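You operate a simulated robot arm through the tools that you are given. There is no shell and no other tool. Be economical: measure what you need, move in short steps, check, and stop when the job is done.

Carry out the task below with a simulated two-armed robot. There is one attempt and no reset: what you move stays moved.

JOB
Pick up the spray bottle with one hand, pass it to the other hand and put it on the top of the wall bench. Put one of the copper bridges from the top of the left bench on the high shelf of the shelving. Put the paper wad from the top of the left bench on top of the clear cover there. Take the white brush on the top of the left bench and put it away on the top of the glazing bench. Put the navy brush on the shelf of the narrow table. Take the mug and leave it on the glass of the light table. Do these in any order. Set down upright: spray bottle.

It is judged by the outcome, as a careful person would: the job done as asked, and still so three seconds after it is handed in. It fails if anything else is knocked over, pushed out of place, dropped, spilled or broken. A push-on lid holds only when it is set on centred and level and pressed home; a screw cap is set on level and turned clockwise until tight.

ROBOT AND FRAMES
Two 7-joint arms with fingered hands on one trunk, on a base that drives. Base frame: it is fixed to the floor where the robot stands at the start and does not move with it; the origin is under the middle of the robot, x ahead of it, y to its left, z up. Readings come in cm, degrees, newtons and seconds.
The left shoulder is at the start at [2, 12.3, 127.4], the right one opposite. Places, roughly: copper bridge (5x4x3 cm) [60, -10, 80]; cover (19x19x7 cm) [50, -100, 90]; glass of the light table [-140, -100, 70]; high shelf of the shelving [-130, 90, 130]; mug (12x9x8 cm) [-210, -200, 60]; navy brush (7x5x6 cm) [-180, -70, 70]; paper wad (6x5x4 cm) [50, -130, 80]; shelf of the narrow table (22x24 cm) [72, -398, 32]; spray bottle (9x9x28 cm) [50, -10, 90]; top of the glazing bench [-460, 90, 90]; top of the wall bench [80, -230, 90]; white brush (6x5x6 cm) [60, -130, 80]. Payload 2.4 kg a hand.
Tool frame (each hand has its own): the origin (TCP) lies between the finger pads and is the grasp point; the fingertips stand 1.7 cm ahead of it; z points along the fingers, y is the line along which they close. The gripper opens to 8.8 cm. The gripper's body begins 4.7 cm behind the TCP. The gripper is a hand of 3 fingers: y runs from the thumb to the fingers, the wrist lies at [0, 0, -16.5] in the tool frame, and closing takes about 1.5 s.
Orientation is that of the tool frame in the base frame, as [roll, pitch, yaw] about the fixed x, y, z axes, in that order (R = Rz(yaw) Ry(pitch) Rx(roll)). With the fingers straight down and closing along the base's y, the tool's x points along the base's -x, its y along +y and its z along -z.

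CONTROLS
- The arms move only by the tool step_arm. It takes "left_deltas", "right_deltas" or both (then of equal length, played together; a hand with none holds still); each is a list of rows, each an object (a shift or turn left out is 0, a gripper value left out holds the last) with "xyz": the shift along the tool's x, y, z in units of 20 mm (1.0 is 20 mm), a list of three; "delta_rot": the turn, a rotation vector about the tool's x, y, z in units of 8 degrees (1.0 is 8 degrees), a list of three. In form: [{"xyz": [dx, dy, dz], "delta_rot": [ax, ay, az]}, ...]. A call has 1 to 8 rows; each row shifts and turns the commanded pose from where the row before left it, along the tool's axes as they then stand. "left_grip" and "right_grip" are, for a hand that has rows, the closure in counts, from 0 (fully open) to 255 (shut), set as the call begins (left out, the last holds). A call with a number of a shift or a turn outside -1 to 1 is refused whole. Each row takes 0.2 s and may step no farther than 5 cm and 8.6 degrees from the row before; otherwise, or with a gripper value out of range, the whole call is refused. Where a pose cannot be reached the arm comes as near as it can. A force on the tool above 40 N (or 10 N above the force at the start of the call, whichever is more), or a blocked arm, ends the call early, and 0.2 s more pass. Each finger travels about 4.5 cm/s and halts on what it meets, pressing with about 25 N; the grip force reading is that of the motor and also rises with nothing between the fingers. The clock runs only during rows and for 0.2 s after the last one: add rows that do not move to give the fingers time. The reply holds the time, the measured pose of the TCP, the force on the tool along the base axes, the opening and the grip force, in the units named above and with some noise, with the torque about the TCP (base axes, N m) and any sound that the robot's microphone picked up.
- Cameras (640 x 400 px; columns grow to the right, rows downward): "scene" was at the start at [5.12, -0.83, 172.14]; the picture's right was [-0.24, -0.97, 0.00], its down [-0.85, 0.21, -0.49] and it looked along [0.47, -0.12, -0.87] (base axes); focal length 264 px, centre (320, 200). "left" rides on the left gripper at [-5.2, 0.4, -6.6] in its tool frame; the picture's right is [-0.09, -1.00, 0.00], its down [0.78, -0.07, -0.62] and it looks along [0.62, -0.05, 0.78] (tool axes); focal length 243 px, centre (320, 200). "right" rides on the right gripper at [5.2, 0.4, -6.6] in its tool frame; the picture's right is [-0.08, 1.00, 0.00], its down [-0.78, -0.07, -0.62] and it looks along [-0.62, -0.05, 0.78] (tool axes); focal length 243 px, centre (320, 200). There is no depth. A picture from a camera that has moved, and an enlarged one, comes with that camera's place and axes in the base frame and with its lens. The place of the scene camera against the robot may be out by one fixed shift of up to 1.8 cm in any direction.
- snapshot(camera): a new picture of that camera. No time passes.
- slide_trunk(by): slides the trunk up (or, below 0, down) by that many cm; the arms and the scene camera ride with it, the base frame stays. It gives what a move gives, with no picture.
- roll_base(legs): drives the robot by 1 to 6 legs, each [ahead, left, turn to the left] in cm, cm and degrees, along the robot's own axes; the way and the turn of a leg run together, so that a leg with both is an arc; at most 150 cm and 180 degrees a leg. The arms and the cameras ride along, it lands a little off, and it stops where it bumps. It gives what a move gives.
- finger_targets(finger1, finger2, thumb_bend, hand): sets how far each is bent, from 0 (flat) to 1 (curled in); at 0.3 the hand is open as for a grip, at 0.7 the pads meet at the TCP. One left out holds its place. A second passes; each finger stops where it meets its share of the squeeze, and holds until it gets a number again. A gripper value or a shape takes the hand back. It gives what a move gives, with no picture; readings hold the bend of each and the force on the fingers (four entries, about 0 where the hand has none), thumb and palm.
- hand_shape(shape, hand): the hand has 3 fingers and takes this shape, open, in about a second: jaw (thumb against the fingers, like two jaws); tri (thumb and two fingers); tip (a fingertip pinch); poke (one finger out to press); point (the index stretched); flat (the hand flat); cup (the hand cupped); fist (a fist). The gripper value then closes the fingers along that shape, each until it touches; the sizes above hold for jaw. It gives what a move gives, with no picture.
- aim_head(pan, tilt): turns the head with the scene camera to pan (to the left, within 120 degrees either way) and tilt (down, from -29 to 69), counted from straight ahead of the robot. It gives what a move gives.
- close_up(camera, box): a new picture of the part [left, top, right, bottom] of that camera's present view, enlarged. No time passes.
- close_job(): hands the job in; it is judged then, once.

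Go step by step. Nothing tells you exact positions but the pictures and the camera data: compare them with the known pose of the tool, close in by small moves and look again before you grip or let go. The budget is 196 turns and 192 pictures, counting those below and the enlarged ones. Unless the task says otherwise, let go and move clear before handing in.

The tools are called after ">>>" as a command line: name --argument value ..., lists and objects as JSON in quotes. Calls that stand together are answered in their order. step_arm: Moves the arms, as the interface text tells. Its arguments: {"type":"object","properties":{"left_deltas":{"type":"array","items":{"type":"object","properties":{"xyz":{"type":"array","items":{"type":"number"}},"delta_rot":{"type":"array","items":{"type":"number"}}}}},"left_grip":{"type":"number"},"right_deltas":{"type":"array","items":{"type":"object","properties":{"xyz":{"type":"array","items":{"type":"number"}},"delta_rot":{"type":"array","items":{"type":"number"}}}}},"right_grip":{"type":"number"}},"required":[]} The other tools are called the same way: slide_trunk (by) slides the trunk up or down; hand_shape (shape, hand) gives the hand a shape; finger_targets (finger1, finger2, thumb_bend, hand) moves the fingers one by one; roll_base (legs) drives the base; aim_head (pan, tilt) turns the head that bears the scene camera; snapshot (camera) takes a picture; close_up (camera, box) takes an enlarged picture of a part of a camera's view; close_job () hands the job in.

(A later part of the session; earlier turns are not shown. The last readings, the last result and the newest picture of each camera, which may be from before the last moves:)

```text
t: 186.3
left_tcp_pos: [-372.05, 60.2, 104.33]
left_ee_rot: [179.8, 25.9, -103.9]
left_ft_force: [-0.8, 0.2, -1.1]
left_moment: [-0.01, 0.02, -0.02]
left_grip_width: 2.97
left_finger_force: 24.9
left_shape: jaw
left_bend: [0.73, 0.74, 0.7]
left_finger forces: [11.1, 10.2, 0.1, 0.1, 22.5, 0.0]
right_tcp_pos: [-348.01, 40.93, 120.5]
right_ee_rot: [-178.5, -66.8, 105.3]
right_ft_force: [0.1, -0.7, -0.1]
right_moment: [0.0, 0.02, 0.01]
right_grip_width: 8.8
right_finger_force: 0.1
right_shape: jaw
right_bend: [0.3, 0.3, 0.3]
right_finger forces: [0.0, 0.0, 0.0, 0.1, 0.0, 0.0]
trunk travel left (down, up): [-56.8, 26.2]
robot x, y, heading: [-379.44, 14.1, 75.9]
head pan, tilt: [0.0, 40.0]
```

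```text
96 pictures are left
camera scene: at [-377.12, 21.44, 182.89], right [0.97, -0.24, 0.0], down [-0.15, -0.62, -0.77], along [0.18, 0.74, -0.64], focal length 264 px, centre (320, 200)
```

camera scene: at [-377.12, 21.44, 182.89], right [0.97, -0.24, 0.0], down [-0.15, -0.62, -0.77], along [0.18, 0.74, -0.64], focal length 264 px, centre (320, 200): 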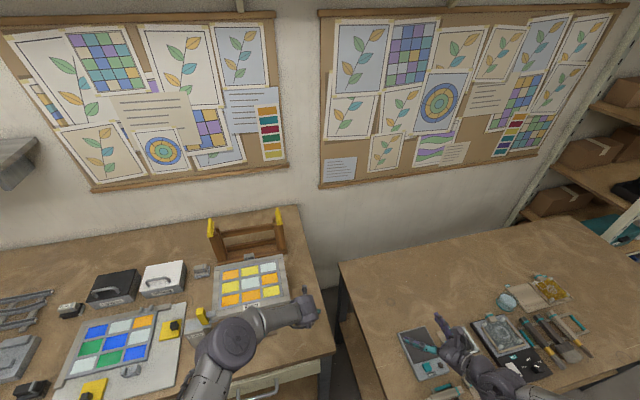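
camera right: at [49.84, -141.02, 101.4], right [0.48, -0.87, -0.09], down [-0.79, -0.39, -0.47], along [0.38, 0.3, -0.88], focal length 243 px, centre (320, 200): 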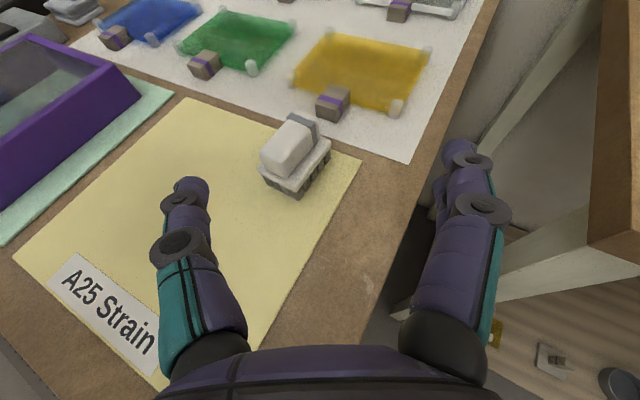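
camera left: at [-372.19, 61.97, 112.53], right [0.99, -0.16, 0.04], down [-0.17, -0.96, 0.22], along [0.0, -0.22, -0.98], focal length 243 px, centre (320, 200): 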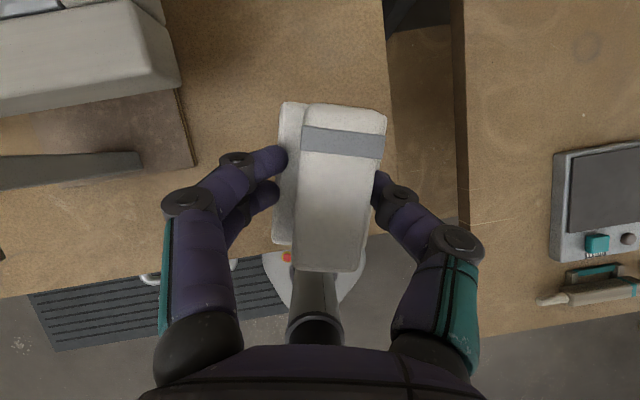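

Clear spot below the brush. Lowering with the trunk.

>>> slide_trunk --by -9

>>> snapshot --camera "left"

>>> slide_trunk --by -0.6

>>> slide_trunk --by -0.5

```text
t: 187.6
left_tcp_pos: [-372.05, 60.04, 95.4]
left_ee_rot: [179.9, 26.0, -103.9]
left_ft_force: [0.5, -0.2, 0.0]
left_moment: [-0.02, 0.0, -0.02]
left_grip_width: 2.93
left_finger_force: 25.2
left_shape: jaw
left_bend: [0.73, 0.74, 0.7]
left_finger forces: [11.0, 10.3, 0.1, 0.0, 22.4, 0.1]
right_tcp_pos: [-348.06, 40.84, 111.66]
right_ee_rot: [-178.6, -67.1, 105.4]
right_ft_force: [0.5, 0.2, -0.9]
right_moment: [-0.02, 0.01, 0.02]
right_grip_width: 8.78
right_finger_force: 0.0
right_shape: jaw
right_bend: [0.3, 0.3, 0.3]
right_finger forces: [0.0, 0.1, 0.0, 0.0, 0.0, 0.0]
trunk travel left (down, up): [-47.8, 35.2]
robot x, y, heading: [-379.24, 14.34, 76.1]
head pan, tilt: [0.0, 40.0]
```

```text
95 pictures are left
camera left: at [-372.21, 61.86, 103.6], right [0.99, -0.16, 0.04], down [-0.17, -0.96, 0.22], along [0.0, -0.22, -0.98], focal length 243 px, centre (320, 200)
```

left: 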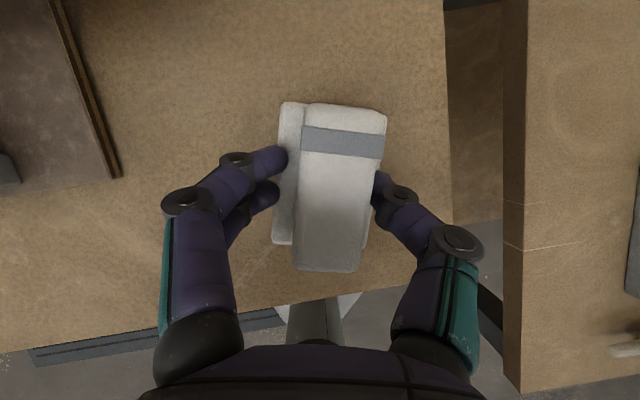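

```text
t: 188.1
left_tcp_pos: [-372.07, 60.12, 94.78]
left_ee_rot: [179.9, 26.1, -103.9]
left_ft_force: [0.3, 1.1, -0.8]
left_moment: [-0.01, -0.02, 0.01]
left_grip_width: 2.94
left_finger_force: 25.1
left_shape: jaw
left_bend: [0.73, 0.74, 0.7]
left_finger forces: [11.0, 10.3, 0.0, 0.0, 22.4, 0.1]
right_tcp_pos: [-347.89, 40.85, 111.09]
right_ee_rot: [-178.6, -66.8, 105.4]
right_ft_force: [0.8, 0.6, -0.3]
right_moment: [0.0, 0.04, 0.0]
right_grip_width: 8.79
right_finger_force: 0.1
right_shape: jaw
right_bend: [0.3, 0.3, 0.3]
right_finger forces: [0.0, 0.0, 0.0, 0.0, 0.0, 0.0]
trunk travel left (down, up): [-47.2, 35.8]
robot x, y, heading: [-379.15, 14.1, 75.9]
head pan, tilt: [0.0, 40.0]
```

```text
t: 188.7
left_tcp_pos: [-372.1, 59.99, 94.22]
left_ee_rot: [180.0, 26.0, -103.9]
left_ft_force: [0.4, 0.6, -1.5]
left_moment: [0.01, 0.01, -0.03]
left_grip_width: 2.94
left_finger_force: 24.9
left_shape: jaw
left_bend: [0.73, 0.74, 0.7]
left_finger forces: [11.1, 10.4, 0.0, 0.0, 22.6, 0.1]
right_tcp_pos: [-347.89, 40.65, 110.46]
right_ee_rot: [-178.6, -66.9, 105.4]
right_ft_force: [-0.1, -0.4, 0.0]
right_moment: [0.0, -0.05, -0.01]
right_grip_width: 8.81
right_finger_force: 0.1
right_shape: jaw
right_bend: [0.3, 0.3, 0.3]
right_finger forces: [0.0, 0.0, 0.1, 0.0, 0.0, 0.0]
trunk travel left (down, up): [-46.7, 36.3]
robot x, y, heading: [-379.57, 14.36, 76.1]
head pan, tilt: [0.0, 40.0]
```

>>> slide_trunk --by -0.5

>>> slide_trunk --by -0.5

>>> slide_trunk --by -0.5

>>> snapshot --camera "left"

```text
t: 189.2
left_tcp_pos: [-372.11, 60.0, 93.99]
left_ee_rot: [-180.0, 26.3, -103.8]
left_ft_force: [-0.7, 2.1, 23.3]
left_moment: [0.12, -0.5, 0.05]
left_grip_width: 2.97
left_finger_force: 25.2
left_shape: jaw
left_bend: [0.73, 0.74, 0.7]
left_finger forces: [12.6, 12.7, 0.0, 0.0, 37.5, 0.0]
right_tcp_pos: [-348.04, 40.76, 110.14]
right_ee_rot: [-178.6, -67.0, 105.6]
right_ft_force: [0.1, 0.0, 0.8]
right_moment: [0.03, -0.02, -0.01]
right_grip_width: 8.8
right_finger_force: 0.1
right_shape: jaw
right_bend: [0.3, 0.3, 0.3]
right_finger forces: [0.0, 0.0, 0.0, 0.0, 0.0, 0.0]
trunk travel left (down, up): [-46.2, 36.8]
robot x, y, heading: [-379.63, 14.13, 76.1]
head pan, tilt: [0.0, 40.0]
```

```text
t: 189.6
left_tcp_pos: [-371.98, 60.34, 93.92]
left_ee_rot: [-179.9, 26.7, -103.7]
left_ft_force: [-2.1, -4.4, 17.7]
left_moment: [-0.03, -0.29, -0.07]
left_grip_width: 3.05
left_finger_force: 24.6
left_shape: jaw
left_bend: [0.73, 0.74, 0.7]
left_finger forces: [11.9, 11.9, 0.1, 0.1, 39.0, 0.1]
right_tcp_pos: [-348.0, 40.64, 109.68]
right_ee_rot: [-178.8, -67.0, 105.5]
right_ft_force: [-0.8, -0.1, 0.0]
right_moment: [0.0, 0.02, -0.01]
right_grip_width: 8.77
right_finger_force: 0.1
right_shape: jaw
right_bend: [0.3, 0.3, 0.3]
right_finger forces: [0.0, 0.0, 0.0, 0.1, 0.0, 0.0]
trunk travel left (down, up): [-45.9, 37.1]
robot x, y, heading: [-379.58, 14.06, 76.1]
head pan, tilt: [0.0, 40.0]
stopped: the force on the tool passed its limit at 46 N (the readings are from after the stop); the commanded pose is now the measured one
```

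```text
t: 190.0
left_tcp_pos: [-371.94, 60.62, 93.92]
left_ee_rot: [-179.6, 27.4, -103.7]
left_ft_force: [-0.5, -5.4, 20.0]
left_moment: [-0.07, -0.38, -0.13]
left_grip_width: 3.03
left_finger_force: 24.8
left_shape: jaw
left_bend: [0.73, 0.74, 0.7]
left_finger forces: [11.3, 11.2, 0.0, 0.0, 40.7, 0.1]
right_tcp_pos: [-347.9, 40.66, 109.22]
right_ee_rot: [-178.7, -67.0, 105.5]
right_ft_force: [0.2, 0.4, 0.0]
right_moment: [0.03, 0.0, 0.0]
right_grip_width: 8.8
right_finger_force: 0.2
right_shape: jaw
right_bend: [0.3, 0.3, 0.3]
right_finger forces: [0.0, 0.0, 0.0, 0.0, 0.0, 0.1]
trunk travel left (down, up): [-45.5, 37.5]
robot x, y, heading: [-379.4, 13.97, 76.3]
head pan, tilt: [0.0, 40.0]
stopped: the force on the tool passed its limit at 44 N (the readings are from after the stop); the commanded pose is now the measured one
```

```text
94 pictures are left
camera left: at [-372.06, 62.2, 102.19], right [0.99, -0.16, 0.04], down [-0.17, -0.97, 0.19], along [0.01, -0.2, -0.98], focal length 243 px, centre (320, 200)
```

left: 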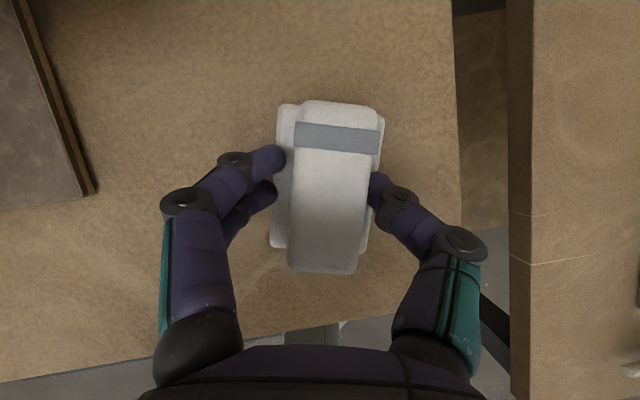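

Brush is down flat. Unload, open, lift off.

>>> slide_trunk --by 0.4

>>> step_arm --left_deltas '[{}, {}, {}, {}, {}, {}, {}]' --left_grip 0

>>> slide_trunk --by 12

>>> snapshot --camera "left"

```text
t: 190.6
left_tcp_pos: [-371.77, 60.59, 94.1]
left_ee_rot: [-179.9, 26.9, -103.7]
left_ft_force: [-0.1, 0.7, 0.1]
left_moment: [-0.07, -0.01, -0.05]
left_grip_width: 2.96
left_finger_force: 25.3
left_shape: jaw
left_bend: [0.73, 0.74, 0.7]
left_finger forces: [11.1, 10.6, 0.1, 0.0, 27.8, 0.0]
right_tcp_pos: [-347.85, 40.86, 109.65]
right_ee_rot: [-178.5, -66.9, 105.5]
right_ft_force: [0.1, 0.6, 0.4]
right_moment: [0.01, 0.01, 0.01]
right_grip_width: 8.79
right_finger_force: 0.0
right_shape: jaw
right_bend: [0.3, 0.3, 0.3]
right_finger forces: [0.0, 0.0, 0.0, 0.1, 0.0, 0.1]
trunk travel left (down, up): [-45.9, 37.1]
robot x, y, heading: [-379.6, 13.82, 76.3]
head pan, tilt: [0.0, 40.0]
```

```text
t: 192.2
left_tcp_pos: [-371.92, 60.56, 94.15]
left_ee_rot: [-179.9, 27.0, -103.7]
left_ft_force: [0.2, 0.3, 0.1]
left_moment: [-0.02, -0.01, 0.02]
left_grip_width: 8.81
left_finger_force: 0.0
left_shape: jaw
left_bend: [0.3, 0.3, 0.3]
left_finger forces: [0.0, 0.0, 0.0, 0.0, 0.1, 0.0]
right_tcp_pos: [-348.08, 40.85, 109.67]
right_ee_rot: [-178.6, -66.8, 105.4]
right_ft_force: [-0.7, 0.4, 0.5]
right_moment: [0.0, 0.01, -0.01]
right_grip_width: 8.79
right_finger_force: 0.0
right_shape: jaw
right_bend: [0.3, 0.3, 0.3]
right_finger forces: [0.1, 0.1, 0.1, 0.0, 0.1, 0.0]
trunk travel left (down, up): [-45.9, 37.1]
robot x, y, heading: [-379.28, 14.13, 76.2]
head pan, tilt: [0.0, 40.0]
```

```text
t: 193.7
left_tcp_pos: [-371.81, 60.5, 106.1]
left_ee_rot: [-179.7, 27.0, -103.7]
left_ft_force: [-0.7, -0.3, 0.6]
left_moment: [0.03, -0.01, -0.02]
left_grip_width: 8.78
left_finger_force: 0.0
left_shape: jaw
left_bend: [0.3, 0.3, 0.3]
left_finger forces: [0.1, 0.1, 0.0, 0.0, 0.0, 0.0]
right_tcp_pos: [-347.92, 40.83, 121.59]
right_ee_rot: [-178.6, -66.9, 105.4]
right_ft_force: [0.2, 0.8, 0.4]
right_moment: [0.02, 0.0, 0.01]
right_grip_width: 8.82
right_finger_force: 0.0
right_shape: jaw
right_bend: [0.3, 0.3, 0.3]
right_finger forces: [0.0, 0.0, 0.0, 0.0, 0.0, 0.0]
trunk travel left (down, up): [-57.9, 25.1]
robot x, y, heading: [-379.29, 14.19, 75.9]
head pan, tilt: [0.0, 40.0]
```

```text
93 pictures are left
camera left: at [-372.08, 62.23, 114.37], right [0.99, -0.16, 0.04], down [-0.17, -0.97, 0.2], along [0.01, -0.2, -0.98], focal length 243 px, centre (320, 200)
```

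left: 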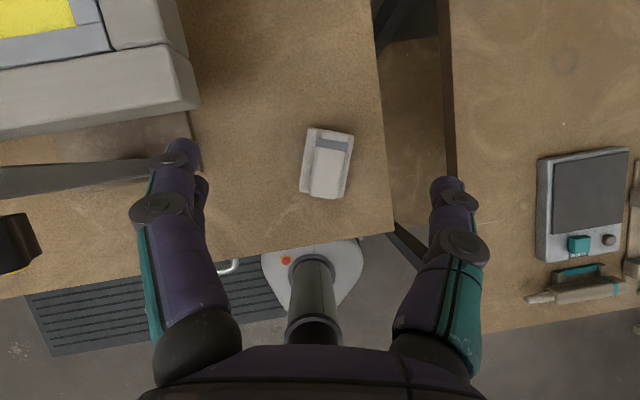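

White brush is on the glazing bench. Next the mug: I drive round to the -x side of the low table, facing +x.

>>> roll_base --legs '[[-25, 0, 0], [0, 0, -76], [105, 0, 0]]'

>>> aim_head --pan -70 --tilt 30

>>> snapshot --camera "scene"

```text
t: 203.7
left_tcp_pos: [-235.88, -9.23, 106.19]
left_ee_rot: [-179.9, 27.0, 179.1]
left_ft_force: [0.3, 0.2, -0.7]
left_moment: [0.03, 0.01, -0.04]
left_grip_width: 8.81
left_finger_force: 0.1
left_shape: jaw
left_bend: [0.3, 0.3, 0.3]
left_finger forces: [0.0, 0.0, 0.0, 0.0, 0.0, 0.0]
right_tcp_pos: [-249.67, -36.86, 121.67]
right_ee_rot: [-178.6, -66.9, 28.3]
right_ft_force: [-0.1, -0.2, -0.4]
right_moment: [0.01, 0.02, -0.02]
right_grip_width: 8.81
right_finger_force: 0.0
right_shape: jaw
right_bend: [0.3, 0.3, 0.3]
right_finger forces: [0.1, 0.0, 0.0, 0.0, 0.0, 0.1]
trunk travel left (down, up): [-57.9, 25.1]
robot x, y, heading: [-282.75, -12.02, -1.1]
head pan, tilt: [0.0, 40.0]
```

```text
t: 205.1
left_tcp_pos: [-235.94, -9.05, 106.05]
left_ee_rot: [-179.7, 27.0, 179.1]
left_ft_force: [-0.5, -0.4, -0.5]
left_moment: [0.0, 0.01, 0.0]
left_grip_width: 8.78
left_finger_force: 0.0
left_shape: jaw
left_bend: [0.3, 0.3, 0.3]
left_finger forces: [0.1, 0.1, 0.1, 0.1, 0.0, 0.1]
right_tcp_pos: [-249.84, -37.12, 121.69]
right_ee_rot: [-178.6, -66.9, 28.1]
right_ft_force: [-0.5, -0.3, 0.1]
right_moment: [0.01, 0.02, 0.0]
right_grip_width: 8.81
right_finger_force: 0.0
right_shape: jaw
right_bend: [0.3, 0.3, 0.3]
right_finger forces: [0.1, 0.0, 0.0, 0.0, 0.0, 0.1]
trunk travel left (down, up): [-57.9, 25.1]
robot x, y, heading: [-282.65, -11.86, -1.3]
head pan, tilt: [-70.0, 30.0]
```

```text
92 pictures are left
camera scene: at [-281.15, -19.89, 185.55], right [-0.95, -0.32, 0.0], down [-0.16, 0.47, -0.87], along [0.28, -0.82, -0.5], focal length 264 px, centre (320, 200)
```

scene: 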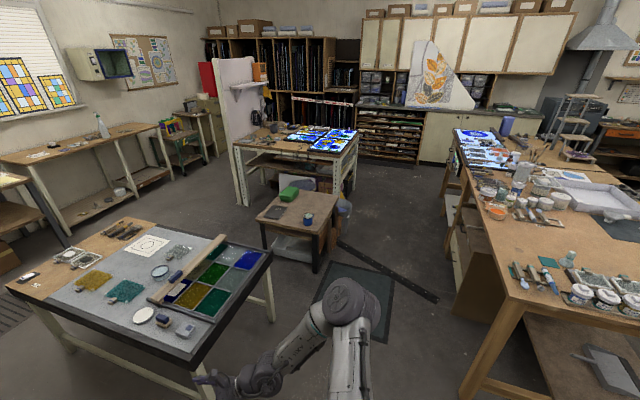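

I see the mug on the near corner of the low table, a long bar on the floor behind. I'll approach diagonally from about (-250,-163), heading ≈-40°. First a closer look at the mug.

>>> close_up --camera "scene" --box '[240, 170, 370, 280]'

>>> roll_base --legs '[[0, 0, 1.2], [0, -75, 0], [0, -73, 0], [27, 0, 0], [0, 0, -38]]'

>>> aim_head --pan 0 --tilt 55

>>> snapshot --camera "scene"

>>> snapshot --camera "left"

```text
3.64 times, centred on (305, 225) of scene
camera zoom: at [-281.15, -19.89, 185.55], right [-0.95, -0.32, 0.0], down [-0.16, 0.47, -0.87], along [0.28, -0.82, -0.5], focal length 961 px, centre (374, 109)
```

zoom: 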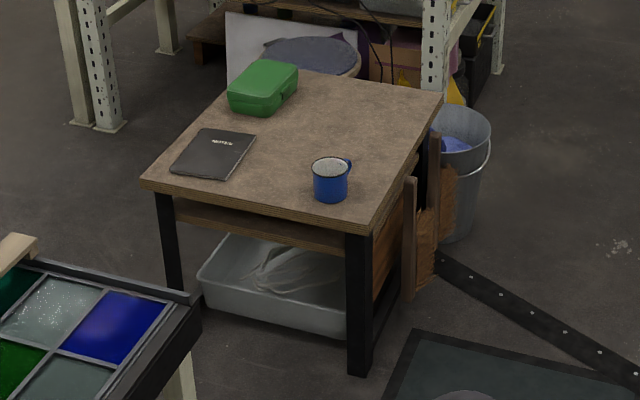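

```text
t: 216.3
left_tcp_pos: [-217.89, -184.96, 106.08]
left_ee_rot: [-179.8, 27.0, 141.7]
left_ft_force: [-0.3, 1.0, -1.2]
left_moment: [-0.01, 0.01, -0.06]
left_grip_width: 8.79
left_finger_force: 0.1
left_shape: jaw
left_bend: [0.3, 0.3, 0.3]
left_finger forces: [0.0, 0.0, 0.1, 0.1, 0.1, 0.0]
right_tcp_pos: [-245.77, -198.42, 121.66]
right_ee_rot: [-178.7, -67.0, -9.2]
right_ft_force: [0.4, 0.2, -0.3]
right_moment: [-0.01, 0.05, -0.01]
right_grip_width: 8.77
right_finger_force: 0.0
right_shape: jaw
right_bend: [0.3, 0.3, 0.3]
right_finger forces: [0.1, 0.1, 0.0, 0.1, 0.0, 0.0]
trunk travel left (down, up): [-57.9, 25.1]
robot x, y, heading: [-257.22, -158.52, -38.3]
head pan, tilt: [-70.0, 30.0]
```

```text
t: 217.7
left_tcp_pos: [-217.94, -184.81, 106.09]
left_ee_rot: [-179.8, 26.9, 141.6]
left_ft_force: [0.0, -0.1, 1.2]
left_moment: [-0.01, 0.01, 0.01]
left_grip_width: 8.79
left_finger_force: 0.0
left_shape: jaw
left_bend: [0.3, 0.3, 0.3]
left_finger forces: [0.1, 0.0, 0.0, 0.1, 0.0, 0.0]
right_tcp_pos: [-245.92, -198.5, 121.71]
right_ee_rot: [-178.6, -66.9, -9.2]
right_ft_force: [0.1, 0.2, 0.4]
right_moment: [0.01, -0.01, -0.01]
right_grip_width: 8.78
right_finger_force: 0.1
right_shape: jaw
right_bend: [0.3, 0.3, 0.3]
right_finger forces: [0.1, 0.0, 0.1, 0.0, 0.0, 0.0]
trunk travel left (down, up): [-57.9, 25.1]
robot x, y, heading: [-257.13, -158.8, -38.7]
head pan, tilt: [0.0, 55.0]
```

```text
90 pictures are left
camera scene: at [-252.22, -161.24, 181.95], right [-0.62, -0.78, 0.0], down [-0.64, 0.51, -0.57], along [0.45, -0.36, -0.82], focal length 264 px, centre (320, 200)
```

scene: 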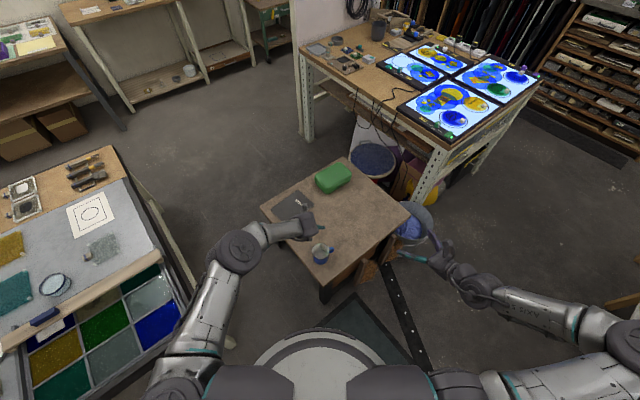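

```text
89 pictures are left
camera left: at [-216.46, -185.59, 114.38], right [-0.56, -0.83, 0.04], down [-0.81, 0.56, 0.2], along [-0.19, 0.08, -0.98], focal length 243 px, centre (320, 200)
```

left: 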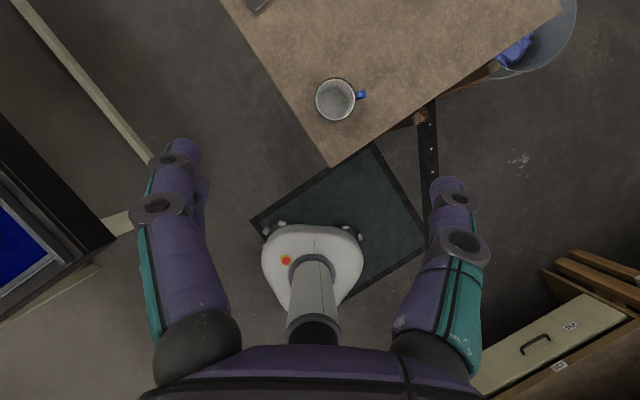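

Mug rim is near (-211,-195.5, 64); its handle points toward (-.56,-.83), along my closing axis, so I'll reposition: robot to about (-237,-158), heading -55°, with the hand yawed -30° relative.

>>> roll_base --legs '[[15, 12.7, 0], [0, 0, -16.5]]'

>>> step_arm --left_deltas '[{"delta_rot": [0.42, 0, 0.83]}, {"delta_rot": [0.42, 0, 0.83]}, {"delta_rot": [0.42, 0, 0.83]}, {"delta_rot": [0.42, 0, 0.83]}, {}]'

>>> slide_trunk --by -20

>>> snapshot --camera "left"

```text
t: 220.2
left_tcp_pos: [-207.55, -194.47, 106.12]
left_ee_rot: [-179.8, 27.1, 124.9]
left_ft_force: [-0.5, 0.6, 0.2]
left_moment: [-0.02, -0.03, -0.02]
left_grip_width: 8.78
left_finger_force: 0.1
left_shape: jaw
left_bend: [0.3, 0.3, 0.3]
left_finger forces: [0.1, 0.0, 0.0, 0.1, 0.0, 0.0]
right_tcp_pos: [-238.27, -199.45, 121.6]
right_ee_rot: [-178.5, -66.9, -25.9]
right_ft_force: [-0.3, -0.3, 0.9]
right_moment: [0.0, 0.01, 0.01]
right_grip_width: 8.79
right_finger_force: 0.1
right_shape: jaw
right_bend: [0.3, 0.3, 0.3]
right_finger forces: [0.1, 0.0, 0.0, 0.1, 0.0, 0.1]
trunk travel left (down, up): [-57.9, 25.1]
robot x, y, heading: [-237.28, -158.08, -55.2]
head pan, tilt: [0.0, 55.0]
```

```text
t: 221.4
left_tcp_pos: [-207.59, -194.51, 106.07]
left_ee_rot: [-179.8, 27.1, 95.0]
left_ft_force: [-0.7, -0.3, 0.5]
left_moment: [-0.01, 0.03, 0.0]
left_grip_width: 8.79
left_finger_force: 0.1
left_shape: jaw
left_bend: [0.3, 0.3, 0.3]
left_finger forces: [0.0, 0.0, 0.0, 0.0, 0.0, 0.1]
right_tcp_pos: [-238.24, -199.47, 121.75]
right_ee_rot: [-178.6, -66.8, -26.0]
right_ft_force: [0.1, 0.3, -0.4]
right_moment: [0.04, 0.04, 0.0]
right_grip_width: 8.81
right_finger_force: 0.1
right_shape: jaw
right_bend: [0.3, 0.3, 0.3]
right_finger forces: [0.0, 0.1, 0.0, 0.0, 0.0, 0.0]
trunk travel left (down, up): [-57.9, 25.1]
robot x, y, heading: [-237.11, -158.11, -55.1]
head pan, tilt: [0.0, 55.0]
```

```text
t: 223.6
left_tcp_pos: [-207.56, -194.45, 86.18]
left_ee_rot: [-179.9, 27.1, 95.1]
left_ft_force: [0.0, 0.7, -0.2]
left_moment: [0.02, 0.0, 0.01]
left_grip_width: 8.78
left_finger_force: 0.1
left_shape: jaw
left_bend: [0.3, 0.3, 0.3]
left_finger forces: [0.1, 0.0, 0.0, 0.1, 0.0, 0.0]
right_tcp_pos: [-238.11, -199.45, 101.7]
right_ee_rot: [-178.6, -66.9, -26.0]
right_ft_force: [0.0, 0.0, -0.5]
right_moment: [-0.01, 0.0, 0.02]
right_grip_width: 8.79
right_finger_force: 0.1
right_shape: jaw
right_bend: [0.3, 0.3, 0.3]
right_finger forces: [0.0, 0.0, 0.0, 0.0, 0.0, 0.0]
trunk travel left (down, up): [-37.9, 45.1]
robot x, y, heading: [-237.29, -158.21, -55.2]
head pan, tilt: [0.0, 55.0]
```

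```text
88 pictures are left
camera left: at [-207.03, -196.1, 94.4], right [-0.99, -0.16, 0.04], down [-0.15, 0.97, 0.2], along [-0.07, 0.19, -0.98], focal length 243 px, centre (320, 200)
```

left: 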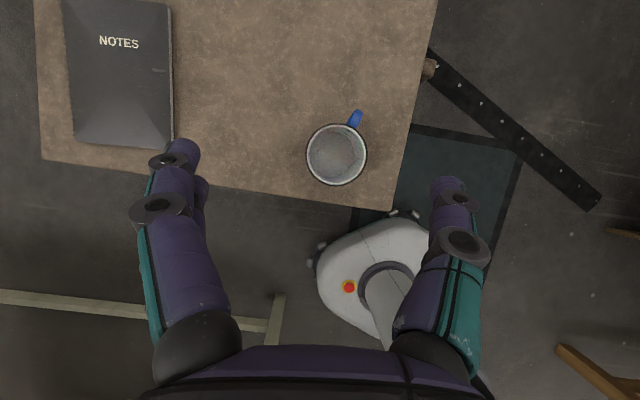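

Now the handle is at the far side and the fingers can straddle the mug. Centre ≈(-210.5,-196.2), rim z≈62.5. I open the left fingers wide, align laterally, and lower.

>>> finger_targets --hand "left" --finger1 0.1 --finger2 0.1 --thumb_bend 0.1

>>> step_arm --left_deltas '[{"xyz": [0.3, -0.78, -0.15]}, {"xyz": [0.3, -0.78, -0.15]}, {}]'

>>> slide_trunk --by -16

>>> snapshot --camera "left"

```text
t: 224.6
left_tcp_pos: [-207.62, -194.4, 86.19]
left_ee_rot: [-179.9, 27.1, 95.2]
left_ft_force: [0.1, -0.2, 0.5]
left_moment: [0.01, 0.0, 0.01]
left_grip_width: 10.85
left_finger_force: 0.2
left_shape: fingers
left_bend: [0.1, 0.1, 0.1]
left_finger forces: [0.1, 0.0, 0.1, 0.1, 0.1, 0.1]
right_tcp_pos: [-238.24, -199.52, 101.76]
right_ee_rot: [-178.7, -66.9, -26.0]
right_ft_force: [0.4, 0.3, 0.3]
right_moment: [0.0, 0.02, 0.01]
right_grip_width: 8.81
right_finger_force: 0.0
right_shape: jaw
right_bend: [0.3, 0.3, 0.3]
right_finger forces: [0.1, 0.0, 0.0, 0.1, 0.1, 0.1]
trunk travel left (down, up): [-37.9, 45.1]
robot x, y, heading: [-237.37, -158.31, -55.2]
head pan, tilt: [0.0, 55.0]
```

```text
t: 225.4
left_tcp_pos: [-210.72, -193.47, 86.15]
left_ee_rot: [-179.9, 27.1, 95.2]
left_ft_force: [-0.1, 0.4, -1.2]
left_moment: [-0.01, -0.02, 0.02]
left_grip_width: 10.86
left_finger_force: 0.2
left_shape: fingers
left_bend: [0.1, 0.1, 0.1]
left_finger forces: [0.0, 0.1, 0.0, 0.0, 0.1, 0.0]
right_tcp_pos: [-238.22, -199.31, 101.71]
right_ee_rot: [-178.6, -66.9, -26.0]
right_ft_force: [-0.7, 0.7, -0.2]
right_moment: [-0.01, -0.01, -0.04]
right_grip_width: 8.82
right_finger_force: 0.1
right_shape: jaw
right_bend: [0.3, 0.3, 0.3]
right_finger forces: [0.0, 0.0, 0.1, 0.0, 0.0, 0.0]
trunk travel left (down, up): [-37.9, 45.1]
robot x, y, heading: [-237.43, -158.22, -55.2]
head pan, tilt: [0.0, 55.0]
```

```text
t: 227.2
left_tcp_pos: [-210.69, -193.3, 70.05]
left_ee_rot: [-179.8, 27.0, 95.2]
left_ft_force: [0.1, 0.1, 1.1]
left_moment: [0.01, 0.0, 0.0]
left_grip_width: 10.83
left_finger_force: 0.1
left_shape: fingers
left_bend: [0.1, 0.1, 0.1]
left_finger forces: [0.0, 0.0, 0.0, 0.0, 0.0, 0.0]
right_tcp_pos: [-238.15, -199.42, 85.71]
right_ee_rot: [-178.6, -67.0, -26.0]
right_ft_force: [0.6, 0.4, -0.2]
right_moment: [0.01, 0.03, -0.02]
right_grip_width: 8.81
right_finger_force: 0.0
right_shape: jaw
right_bend: [0.3, 0.3, 0.3]
right_finger forces: [0.0, 0.0, 0.0, 0.0, 0.1, 0.1]
trunk travel left (down, up): [-21.9, 61.1]
robot x, y, heading: [-237.61, -158.01, -55.4]
head pan, tilt: [0.0, 55.0]
```

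```text
87 pictures are left
camera left: at [-210.28, -195.01, 78.4], right [-0.99, -0.16, 0.04], down [-0.15, 0.97, 0.2], along [-0.07, 0.19, -0.98], focal length 243 px, centre (320, 200)
```

left: 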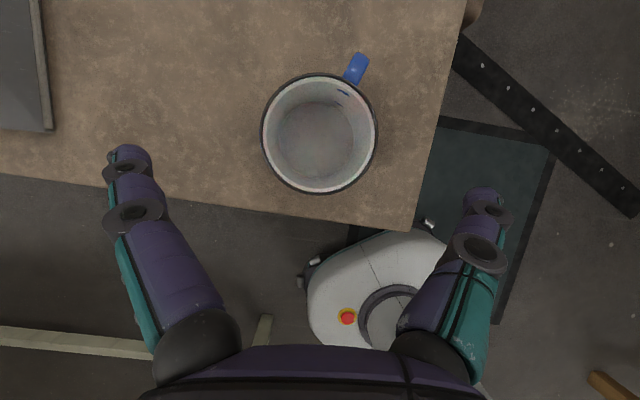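

Rim diameter 8.2 cm at z≈60.5, centred laterally. Descending around it.

>>> slide_trunk --by -6

>>> step_arm --left_deltas '[{"xyz": [0, 0, 0.8]}, {"xyz": [0, 0, 0.8]}, {"xyz": [-0.08, 0, 0.8]}, {"xyz": [0, 0, 0.7]}, {}]'

>>> snapshot --camera "left"

```text
t: 228.2
left_tcp_pos: [-210.8, -193.38, 64.11]
left_ee_rot: [-179.8, 27.1, 95.1]
left_ft_force: [0.0, 0.6, -0.3]
left_moment: [0.02, -0.03, 0.0]
left_grip_width: 10.86
left_finger_force: 0.0
left_shape: fingers
left_bend: [0.1, 0.1, 0.1]
left_finger forces: [0.0, 0.1, 0.1, 0.0, 0.1, 0.1]
right_tcp_pos: [-238.17, -199.42, 79.68]
right_ee_rot: [-178.6, -66.9, -26.0]
right_ft_force: [-0.9, 0.1, -0.4]
right_moment: [0.0, 0.0, 0.0]
right_grip_width: 8.79
right_finger_force: 0.1
right_shape: jaw
right_bend: [0.3, 0.3, 0.3]
right_finger forces: [0.0, 0.0, 0.0, 0.0, 0.0, 0.1]
trunk travel left (down, up): [-15.9, 67.1]
robot x, y, heading: [-237.39, -158.32, -55.2]
head pan, tilt: [0.0, 55.0]
```

```text
t: 229.4
left_tcp_pos: [-210.63, -196.28, 58.61]
left_ee_rot: [-179.9, 27.0, 95.1]
left_ft_force: [-0.7, 0.6, 1.9]
left_moment: [0.03, 0.1, -0.06]
left_grip_width: 10.97
left_finger_force: 1.5
left_shape: fingers
left_bend: [0.1, 0.1, 0.07]
left_finger forces: [0.0, 0.1, 0.0, 0.0, 2.4, 0.1]
right_tcp_pos: [-238.17, -199.31, 79.65]
right_ee_rot: [-178.6, -67.0, -26.0]
right_ft_force: [0.3, -0.1, -0.3]
right_moment: [0.01, 0.04, -0.02]
right_grip_width: 8.8
right_finger_force: 0.0
right_shape: jaw
right_bend: [0.3, 0.3, 0.3]
right_finger forces: [0.0, 0.1, 0.0, 0.0, 0.1, 0.0]
trunk travel left (down, up): [-15.9, 67.1]
robot x, y, heading: [-237.16, -157.93, -55.1]
head pan, tilt: [0.0, 55.0]
```

```text
86 pictures are left
camera left: at [-210.08, -197.95, 66.95], right [-0.99, -0.16, 0.04], down [-0.15, 0.97, 0.2], along [-0.07, 0.19, -0.98], focal length 243 px, centre (320, 200)
```

left: 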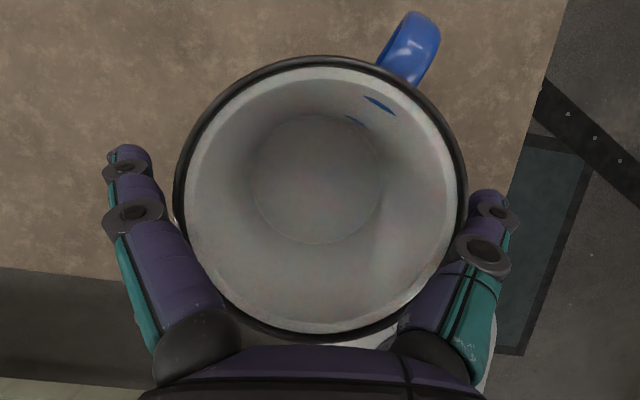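

Mug nicely between the fingers. Closing.

>>> step_arm --left_deltas '[{}, {}, {}, {}, {}, {}, {}, {}]' --left_grip 255

>>> slide_trunk --by 8

>>> snapshot --camera "left"

```text
t: 231.2
left_tcp_pos: [-210.44, -196.35, 58.73]
left_ee_rot: [-179.8, 27.1, 95.1]
left_ft_force: [-2.0, -0.5, 5.8]
left_moment: [-0.04, -0.02, -0.05]
left_grip_width: 6.84
left_finger_force: 24.8
left_shape: jaw
left_bend: [0.66, 0.65, 0.0]
left_finger forces: [23.8, 26.4, 0.0, 0.1, 51.5, 0.1]
right_tcp_pos: [-238.23, -199.37, 79.81]
right_ee_rot: [-178.6, -67.0, -26.0]
right_ft_force: [-0.6, -0.1, 0.0]
right_moment: [0.02, -0.05, -0.02]
right_grip_width: 8.8
right_finger_force: 0.1
right_shape: jaw
right_bend: [0.3, 0.3, 0.3]
right_finger forces: [0.1, 0.0, 0.1, 0.0, 0.0, 0.0]
trunk travel left (down, up): [-15.9, 67.1]
robot x, y, heading: [-237.48, -158.28, -55.4]
head pan, tilt: [0.0, 55.0]
```

```text
t: 232.4
left_tcp_pos: [-210.57, -196.38, 66.66]
left_ee_rot: [-179.9, 27.1, 95.2]
left_ft_force: [0.3, 1.1, -1.6]
left_moment: [-0.02, 0.0, 0.03]
left_grip_width: 6.9
left_finger_force: 25.5
left_shape: jaw
left_bend: [0.66, 0.65, 0.0]
left_finger forces: [22.9, 26.5, 0.0, 0.1, 49.1, 0.0]
right_tcp_pos: [-238.19, -199.46, 87.69]
right_ee_rot: [-178.6, -66.8, -26.0]
right_ft_force: [-0.5, -0.9, 0.2]
right_moment: [0.01, 0.01, 0.02]
right_grip_width: 8.79
right_finger_force: 0.1
right_shape: jaw
right_bend: [0.3, 0.3, 0.3]
right_finger forces: [0.0, 0.0, 0.0, 0.0, 0.0, 0.0]
trunk travel left (down, up): [-23.9, 59.1]
robot x, y, heading: [-237.34, -157.96, -55.5]
head pan, tilt: [0.0, 55.0]
```

```text
85 pictures are left
camera left: at [-210.04, -197.95, 74.92], right [-0.99, -0.16, 0.04], down [-0.15, 0.97, 0.2], along [-0.07, 0.19, -0.98], focal length 243 px, centre (320, 200)
```

left: 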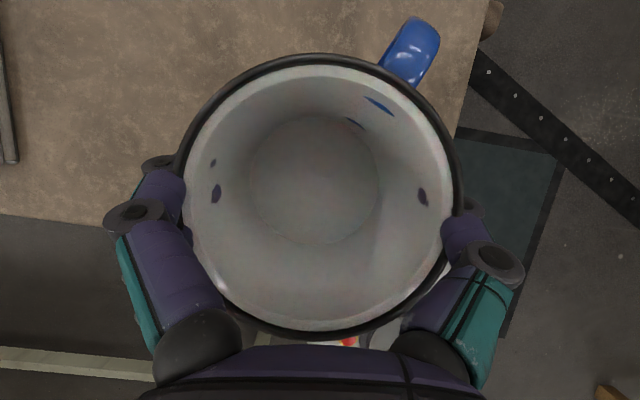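

Mug lifted cleanly. Raise it high and drive round to the +y side of the light table, facing -y.

>>> slide_trunk --by 38

>>> roll_base --legs '[[-58.5, 41, 0], [-58.5, 41, 0], [0, 0, -34.7], [0, 105, 0]]'

>>> aim_head --pan 0 --tilt 45

>>> snapshot --camera "scene"

```text
t: 236.1
left_tcp_pos: [-210.51, -196.41, 104.55]
left_ee_rot: [-179.9, 27.1, 95.1]
left_ft_force: [0.1, 0.4, -1.6]
left_moment: [-0.01, -0.02, -0.01]
left_grip_width: 6.88
left_finger_force: 24.8
left_shape: jaw
left_bend: [0.66, 0.65, 0.0]
left_finger forces: [22.8, 26.5, 0.0, 0.0, 48.9, 0.0]
right_tcp_pos: [-238.25, -199.45, 125.66]
right_ee_rot: [-178.6, -67.0, -26.0]
right_ft_force: [-0.1, 0.4, -0.3]
right_moment: [0.01, 0.01, -0.01]
right_grip_width: 8.79
right_finger_force: 0.0
right_shape: jaw
right_bend: [0.3, 0.3, 0.3]
right_finger forces: [0.1, 0.0, 0.0, 0.0, 0.0, 0.1]
trunk travel left (down, up): [-61.9, 21.1]
robot x, y, heading: [-237.38, -157.85, -55.3]
head pan, tilt: [0.0, 55.0]
```

```text
t: 250.2
left_tcp_pos: [-128.35, -59.64, 104.61]
left_ee_rot: [-179.9, 27.1, 61.6]
left_ft_force: [0.2, 0.5, -2.0]
left_moment: [-0.01, -0.03, 0.0]
left_grip_width: 6.86
left_finger_force: 24.9
left_shape: jaw
left_bend: [0.66, 0.65, 0.0]
left_finger forces: [22.6, 25.9, 0.2, 0.1, 48.1, 0.1]
right_tcp_pos: [-153.21, -46.95, 125.7]
right_ee_rot: [-178.6, -66.9, -59.4]
right_ft_force: [-0.3, -0.4, 0.3]
right_moment: [0.01, 0.0, -0.02]
right_grip_width: 8.79
right_finger_force: 0.0
right_shape: jaw
right_bend: [0.3, 0.3, 0.3]
right_finger forces: [0.0, 0.1, 0.0, 0.1, 0.0, 0.1]
trunk travel left (down, up): [-61.9, 21.1]
robot x, y, heading: [-129.63, -12.94, -88.7]
head pan, tilt: [0.0, 55.0]
```

```text
t: 251.0
left_tcp_pos: [-128.45, -59.61, 104.66]
left_ee_rot: [-179.9, 27.1, 61.7]
left_ft_force: [-0.5, -0.3, -1.9]
left_moment: [0.04, -0.01, 0.01]
left_grip_width: 6.87
left_finger_force: 24.9
left_shape: jaw
left_bend: [0.66, 0.65, 0.0]
left_finger forces: [22.5, 25.9, 0.0, 0.0, 48.1, 0.0]
right_tcp_pos: [-153.17, -47.05, 125.71]
right_ee_rot: [-178.6, -66.8, -59.4]
right_ft_force: [-0.3, 0.3, -0.9]
right_moment: [0.02, -0.02, -0.04]
right_grip_width: 8.77
right_finger_force: 0.1
right_shape: jaw
right_bend: [0.3, 0.3, 0.3]
right_finger forces: [0.0, 0.1, 0.1, 0.0, 0.0, 0.0]
trunk travel left (down, up): [-61.9, 21.1]
robot x, y, heading: [-129.87, -12.38, -88.6]
head pan, tilt: [0.0, 45.0]
```

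```text
84 pictures are left
camera scene: at [-129.02, -18.27, 187.28], right [-1.0, -0.02, 0.0], down [-0.02, 0.71, -0.71], along [0.02, -0.71, -0.71], focal length 264 px, centre (320, 200)
```

scene: 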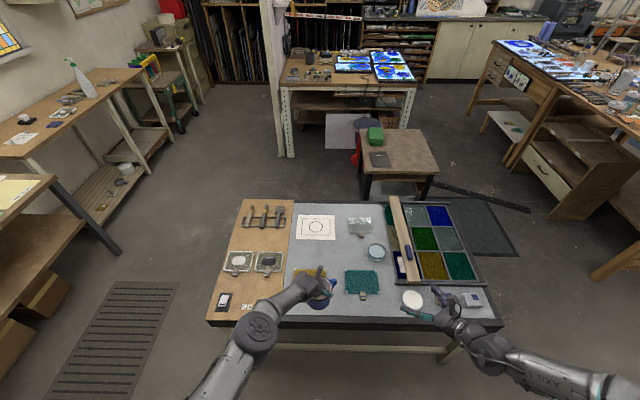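

>>> close_up --camera "scene" --box '[200, 190, 520, 350]'

>>> snapshot --camera "left"

```text
2.00 times, centred on (360, 270) of scene
camera zoom: at [-129.02, -18.27, 187.28], right [-1.0, -0.02, 0.0], down [-0.02, 0.71, -0.71], along [0.02, -0.71, -0.71], focal length 529 px, centre (240, 60)
```

zoom: 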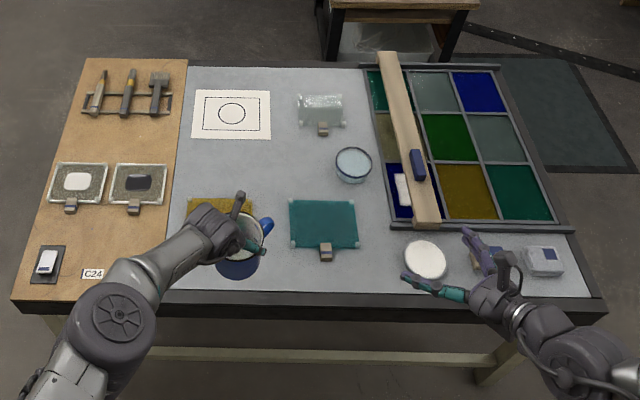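

```text
82 pictures are left
camera left: at [-128.94, -61.26, 112.93], right [-0.91, 0.41, 0.04], down [0.41, 0.89, 0.2], along [0.04, 0.2, -0.98], focal length 243 px, centre (320, 200)
```

left: 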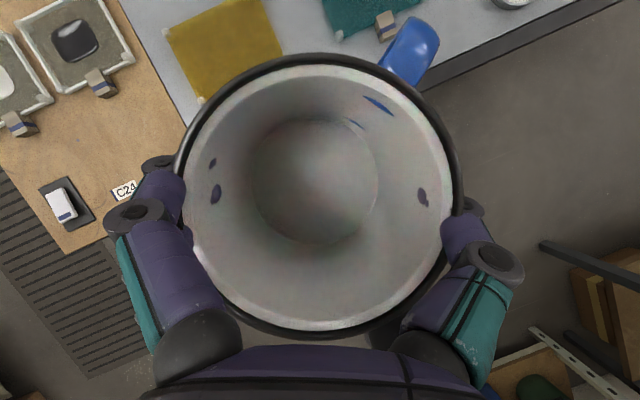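

Best free glass spot is between the teal sample and the white plate, about (-156,-67), with the mug handle pointing -y. I undo the hand's relative yaw, and reposition the robot to (-175,-25) heading -69°.

>>> step_arm --left_deltas '[{"delta_rot": [-0.42, 0, -0.83]}, {"delta_rot": [-0.42, 0, -0.83]}, {"delta_rot": [-0.42, 0, -0.83]}, {"delta_rot": [-0.42, 0, -0.83]}, {}]'

>>> roll_base --legs '[[0, -45.8, 0], [0, 0, 19.7], [7, 0, 0]]'

>>> snapshot --camera "left"

>>> snapshot --camera "scene"

```text
t: 252.2
left_tcp_pos: [-128.31, -59.33, 104.68]
left_ee_rot: [-179.8, 27.0, 91.5]
left_ft_force: [0.4, -0.3, -0.9]
left_moment: [0.0, 0.04, 0.0]
left_grip_width: 6.86
left_finger_force: 25.1
left_shape: jaw
left_bend: [0.66, 0.65, 0.0]
left_finger forces: [22.3, 24.9, 0.0, 0.0, 46.4, 0.1]
right_tcp_pos: [-153.2, -46.96, 125.64]
right_ee_rot: [-178.5, -66.8, -59.4]
right_ft_force: [-0.1, -0.1, -0.2]
right_moment: [0.01, -0.01, 0.0]
right_grip_width: 8.81
right_finger_force: 0.1
right_shape: jaw
right_bend: [0.3, 0.3, 0.3]
right_finger forces: [0.0, 0.0, 0.0, 0.0, 0.1, 0.1]
trunk travel left (down, up): [-61.9, 21.1]
robot x, y, heading: [-129.81, -12.78, -88.6]
head pan, tilt: [0.0, 45.0]
```

```text
t: 256.6
left_tcp_pos: [-155.55, -63.99, 104.62]
left_ee_rot: [-179.8, 26.9, 110.9]
left_ft_force: [-0.3, 1.0, -2.0]
left_moment: [0.0, -0.01, -0.03]
left_grip_width: 6.86
left_finger_force: 25.1
left_shape: jaw
left_bend: [0.66, 0.65, 0.0]
left_finger forces: [22.1, 24.8, 0.0, 0.1, 46.2, 0.0]
right_tcp_pos: [-183.15, -60.53, 125.54]
right_ee_rot: [-178.6, -66.8, -40.0]
right_ft_force: [-0.3, 0.2, 0.3]
right_moment: [-0.01, -0.01, -0.04]
right_grip_width: 8.76
right_finger_force: 0.1
right_shape: jaw
right_bend: [0.3, 0.3, 0.3]
right_finger forces: [0.1, 0.0, 0.0, 0.0, 0.0, 0.1]
trunk travel left (down, up): [-61.9, 21.1]
robot x, y, heading: [-172.23, -20.18, -69.1]
head pan, tilt: [0.0, 45.0]
```

```text
81 pictures are left
camera left: at [-154.6, -65.32, 112.81], right [-0.9, -0.42, 0.04], down [-0.41, 0.89, 0.2], along [-0.12, 0.16, -0.98], focal length 243 px, centre (320, 200)
```

left: 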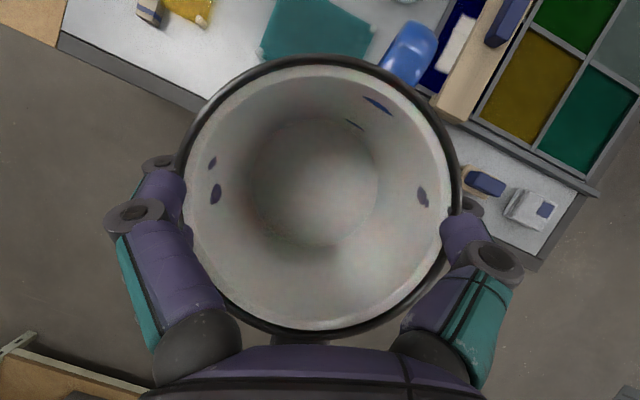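

```text
80 pictures are left
camera scene: at [-169.51, -25.72, 187.27], right [-0.94, -0.35, 0.0], down [-0.25, 0.66, -0.71], along [0.25, -0.66, -0.71], focal length 264 px, centre (320, 200)
```

scene: 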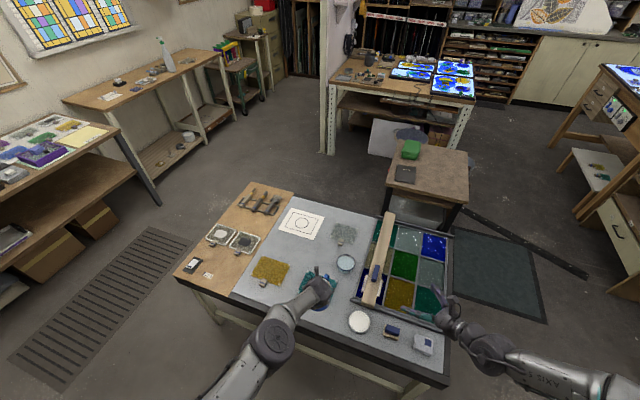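

Refining from the left camera: glass edge y≈-66, teal corner ≈(-154.5,-74.5), plate ≈(-168.5,-70). I go for mug centre (-158.5,-71.5).

>>> roll_base --legs '[[5.9, -5.5, 0]]'

>>> slide_trunk --by -16

>>> snapshot --camera "left"

>>> close_up --camera "scene" --box '[220, 230, 460, 380]'

```text
t: 257.6
left_tcp_pos: [-158.55, -71.38, 104.66]
left_ee_rot: [-179.9, 26.9, 110.9]
left_ft_force: [-0.3, 0.5, -1.2]
left_moment: [0.01, 0.0, -0.02]
left_grip_width: 6.84
left_finger_force: 25.2
left_shape: jaw
left_bend: [0.66, 0.65, 0.0]
left_finger forces: [22.1, 24.9, 0.0, 0.0, 46.1, 0.1]
right_tcp_pos: [-186.32, -68.0, 125.67]
right_ee_rot: [-178.3, -66.8, -40.2]
right_ft_force: [0.7, 0.1, -1.1]
right_moment: [0.02, 0.01, -0.02]
right_grip_width: 8.82
right_finger_force: 0.1
right_shape: jaw
right_bend: [0.3, 0.3, 0.3]
right_finger forces: [0.0, 0.0, 0.0, 0.0, 0.0, 0.0]
trunk travel left (down, up): [-61.9, 21.1]
robot x, y, heading: [-175.35, -27.71, -69.6]
head pan, tilt: [0.0, 45.0]
```

```text
t: 259.5
left_tcp_pos: [-158.66, -71.24, 88.6]
left_ee_rot: [-179.8, 27.0, 110.8]
left_ft_force: [0.5, 0.1, -2.1]
left_moment: [0.02, -0.01, 0.03]
left_grip_width: 6.86
left_finger_force: 25.2
left_shape: jaw
left_bend: [0.66, 0.65, 0.0]
left_finger forces: [22.1, 24.9, 0.0, 0.0, 46.2, 0.0]
right_tcp_pos: [-186.3, -67.75, 109.77]
right_ee_rot: [-178.5, -66.9, -40.1]
right_ft_force: [-1.1, 0.4, 0.7]
right_moment: [-0.03, -0.03, -0.04]
right_grip_width: 8.8
right_finger_force: 0.0
right_shape: jaw
right_bend: [0.3, 0.3, 0.3]
right_finger forces: [0.1, 0.0, 0.0, 0.0, 0.1, 0.0]
trunk travel left (down, up): [-45.9, 37.1]
robot x, y, heading: [-175.67, -27.69, -69.4]
head pan, tilt: [0.0, 45.0]
```

```text
79 pictures are left
camera left: at [-157.69, -72.63, 96.89], right [-0.9, -0.42, 0.04], down [-0.41, 0.89, 0.2], along [-0.12, 0.16, -0.98], focal length 243 px, centre (320, 200)
```

left: 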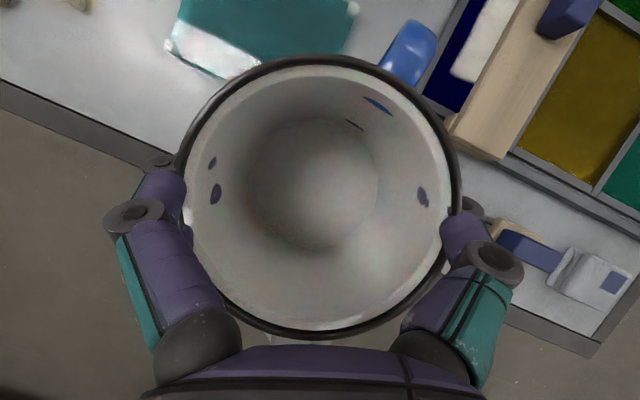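

```text
2.67 times, centred on (340, 305) of scene
camera zoom: at [-172.62, -32.91, 171.29], right [-0.94, -0.35, 0.0], down [-0.25, 0.66, -0.71], along [0.25, -0.66, -0.71], focal length 705 px, centre (267, -80)
```

zoom: 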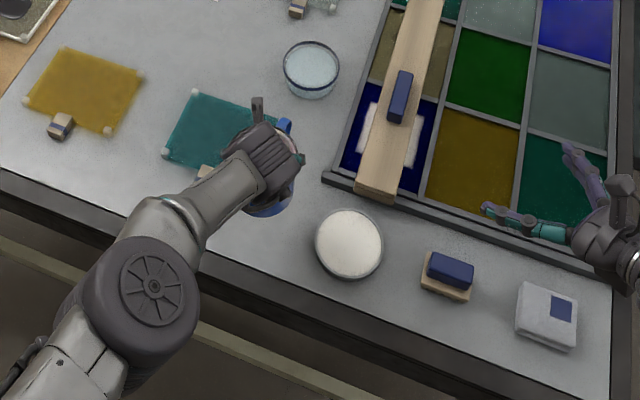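

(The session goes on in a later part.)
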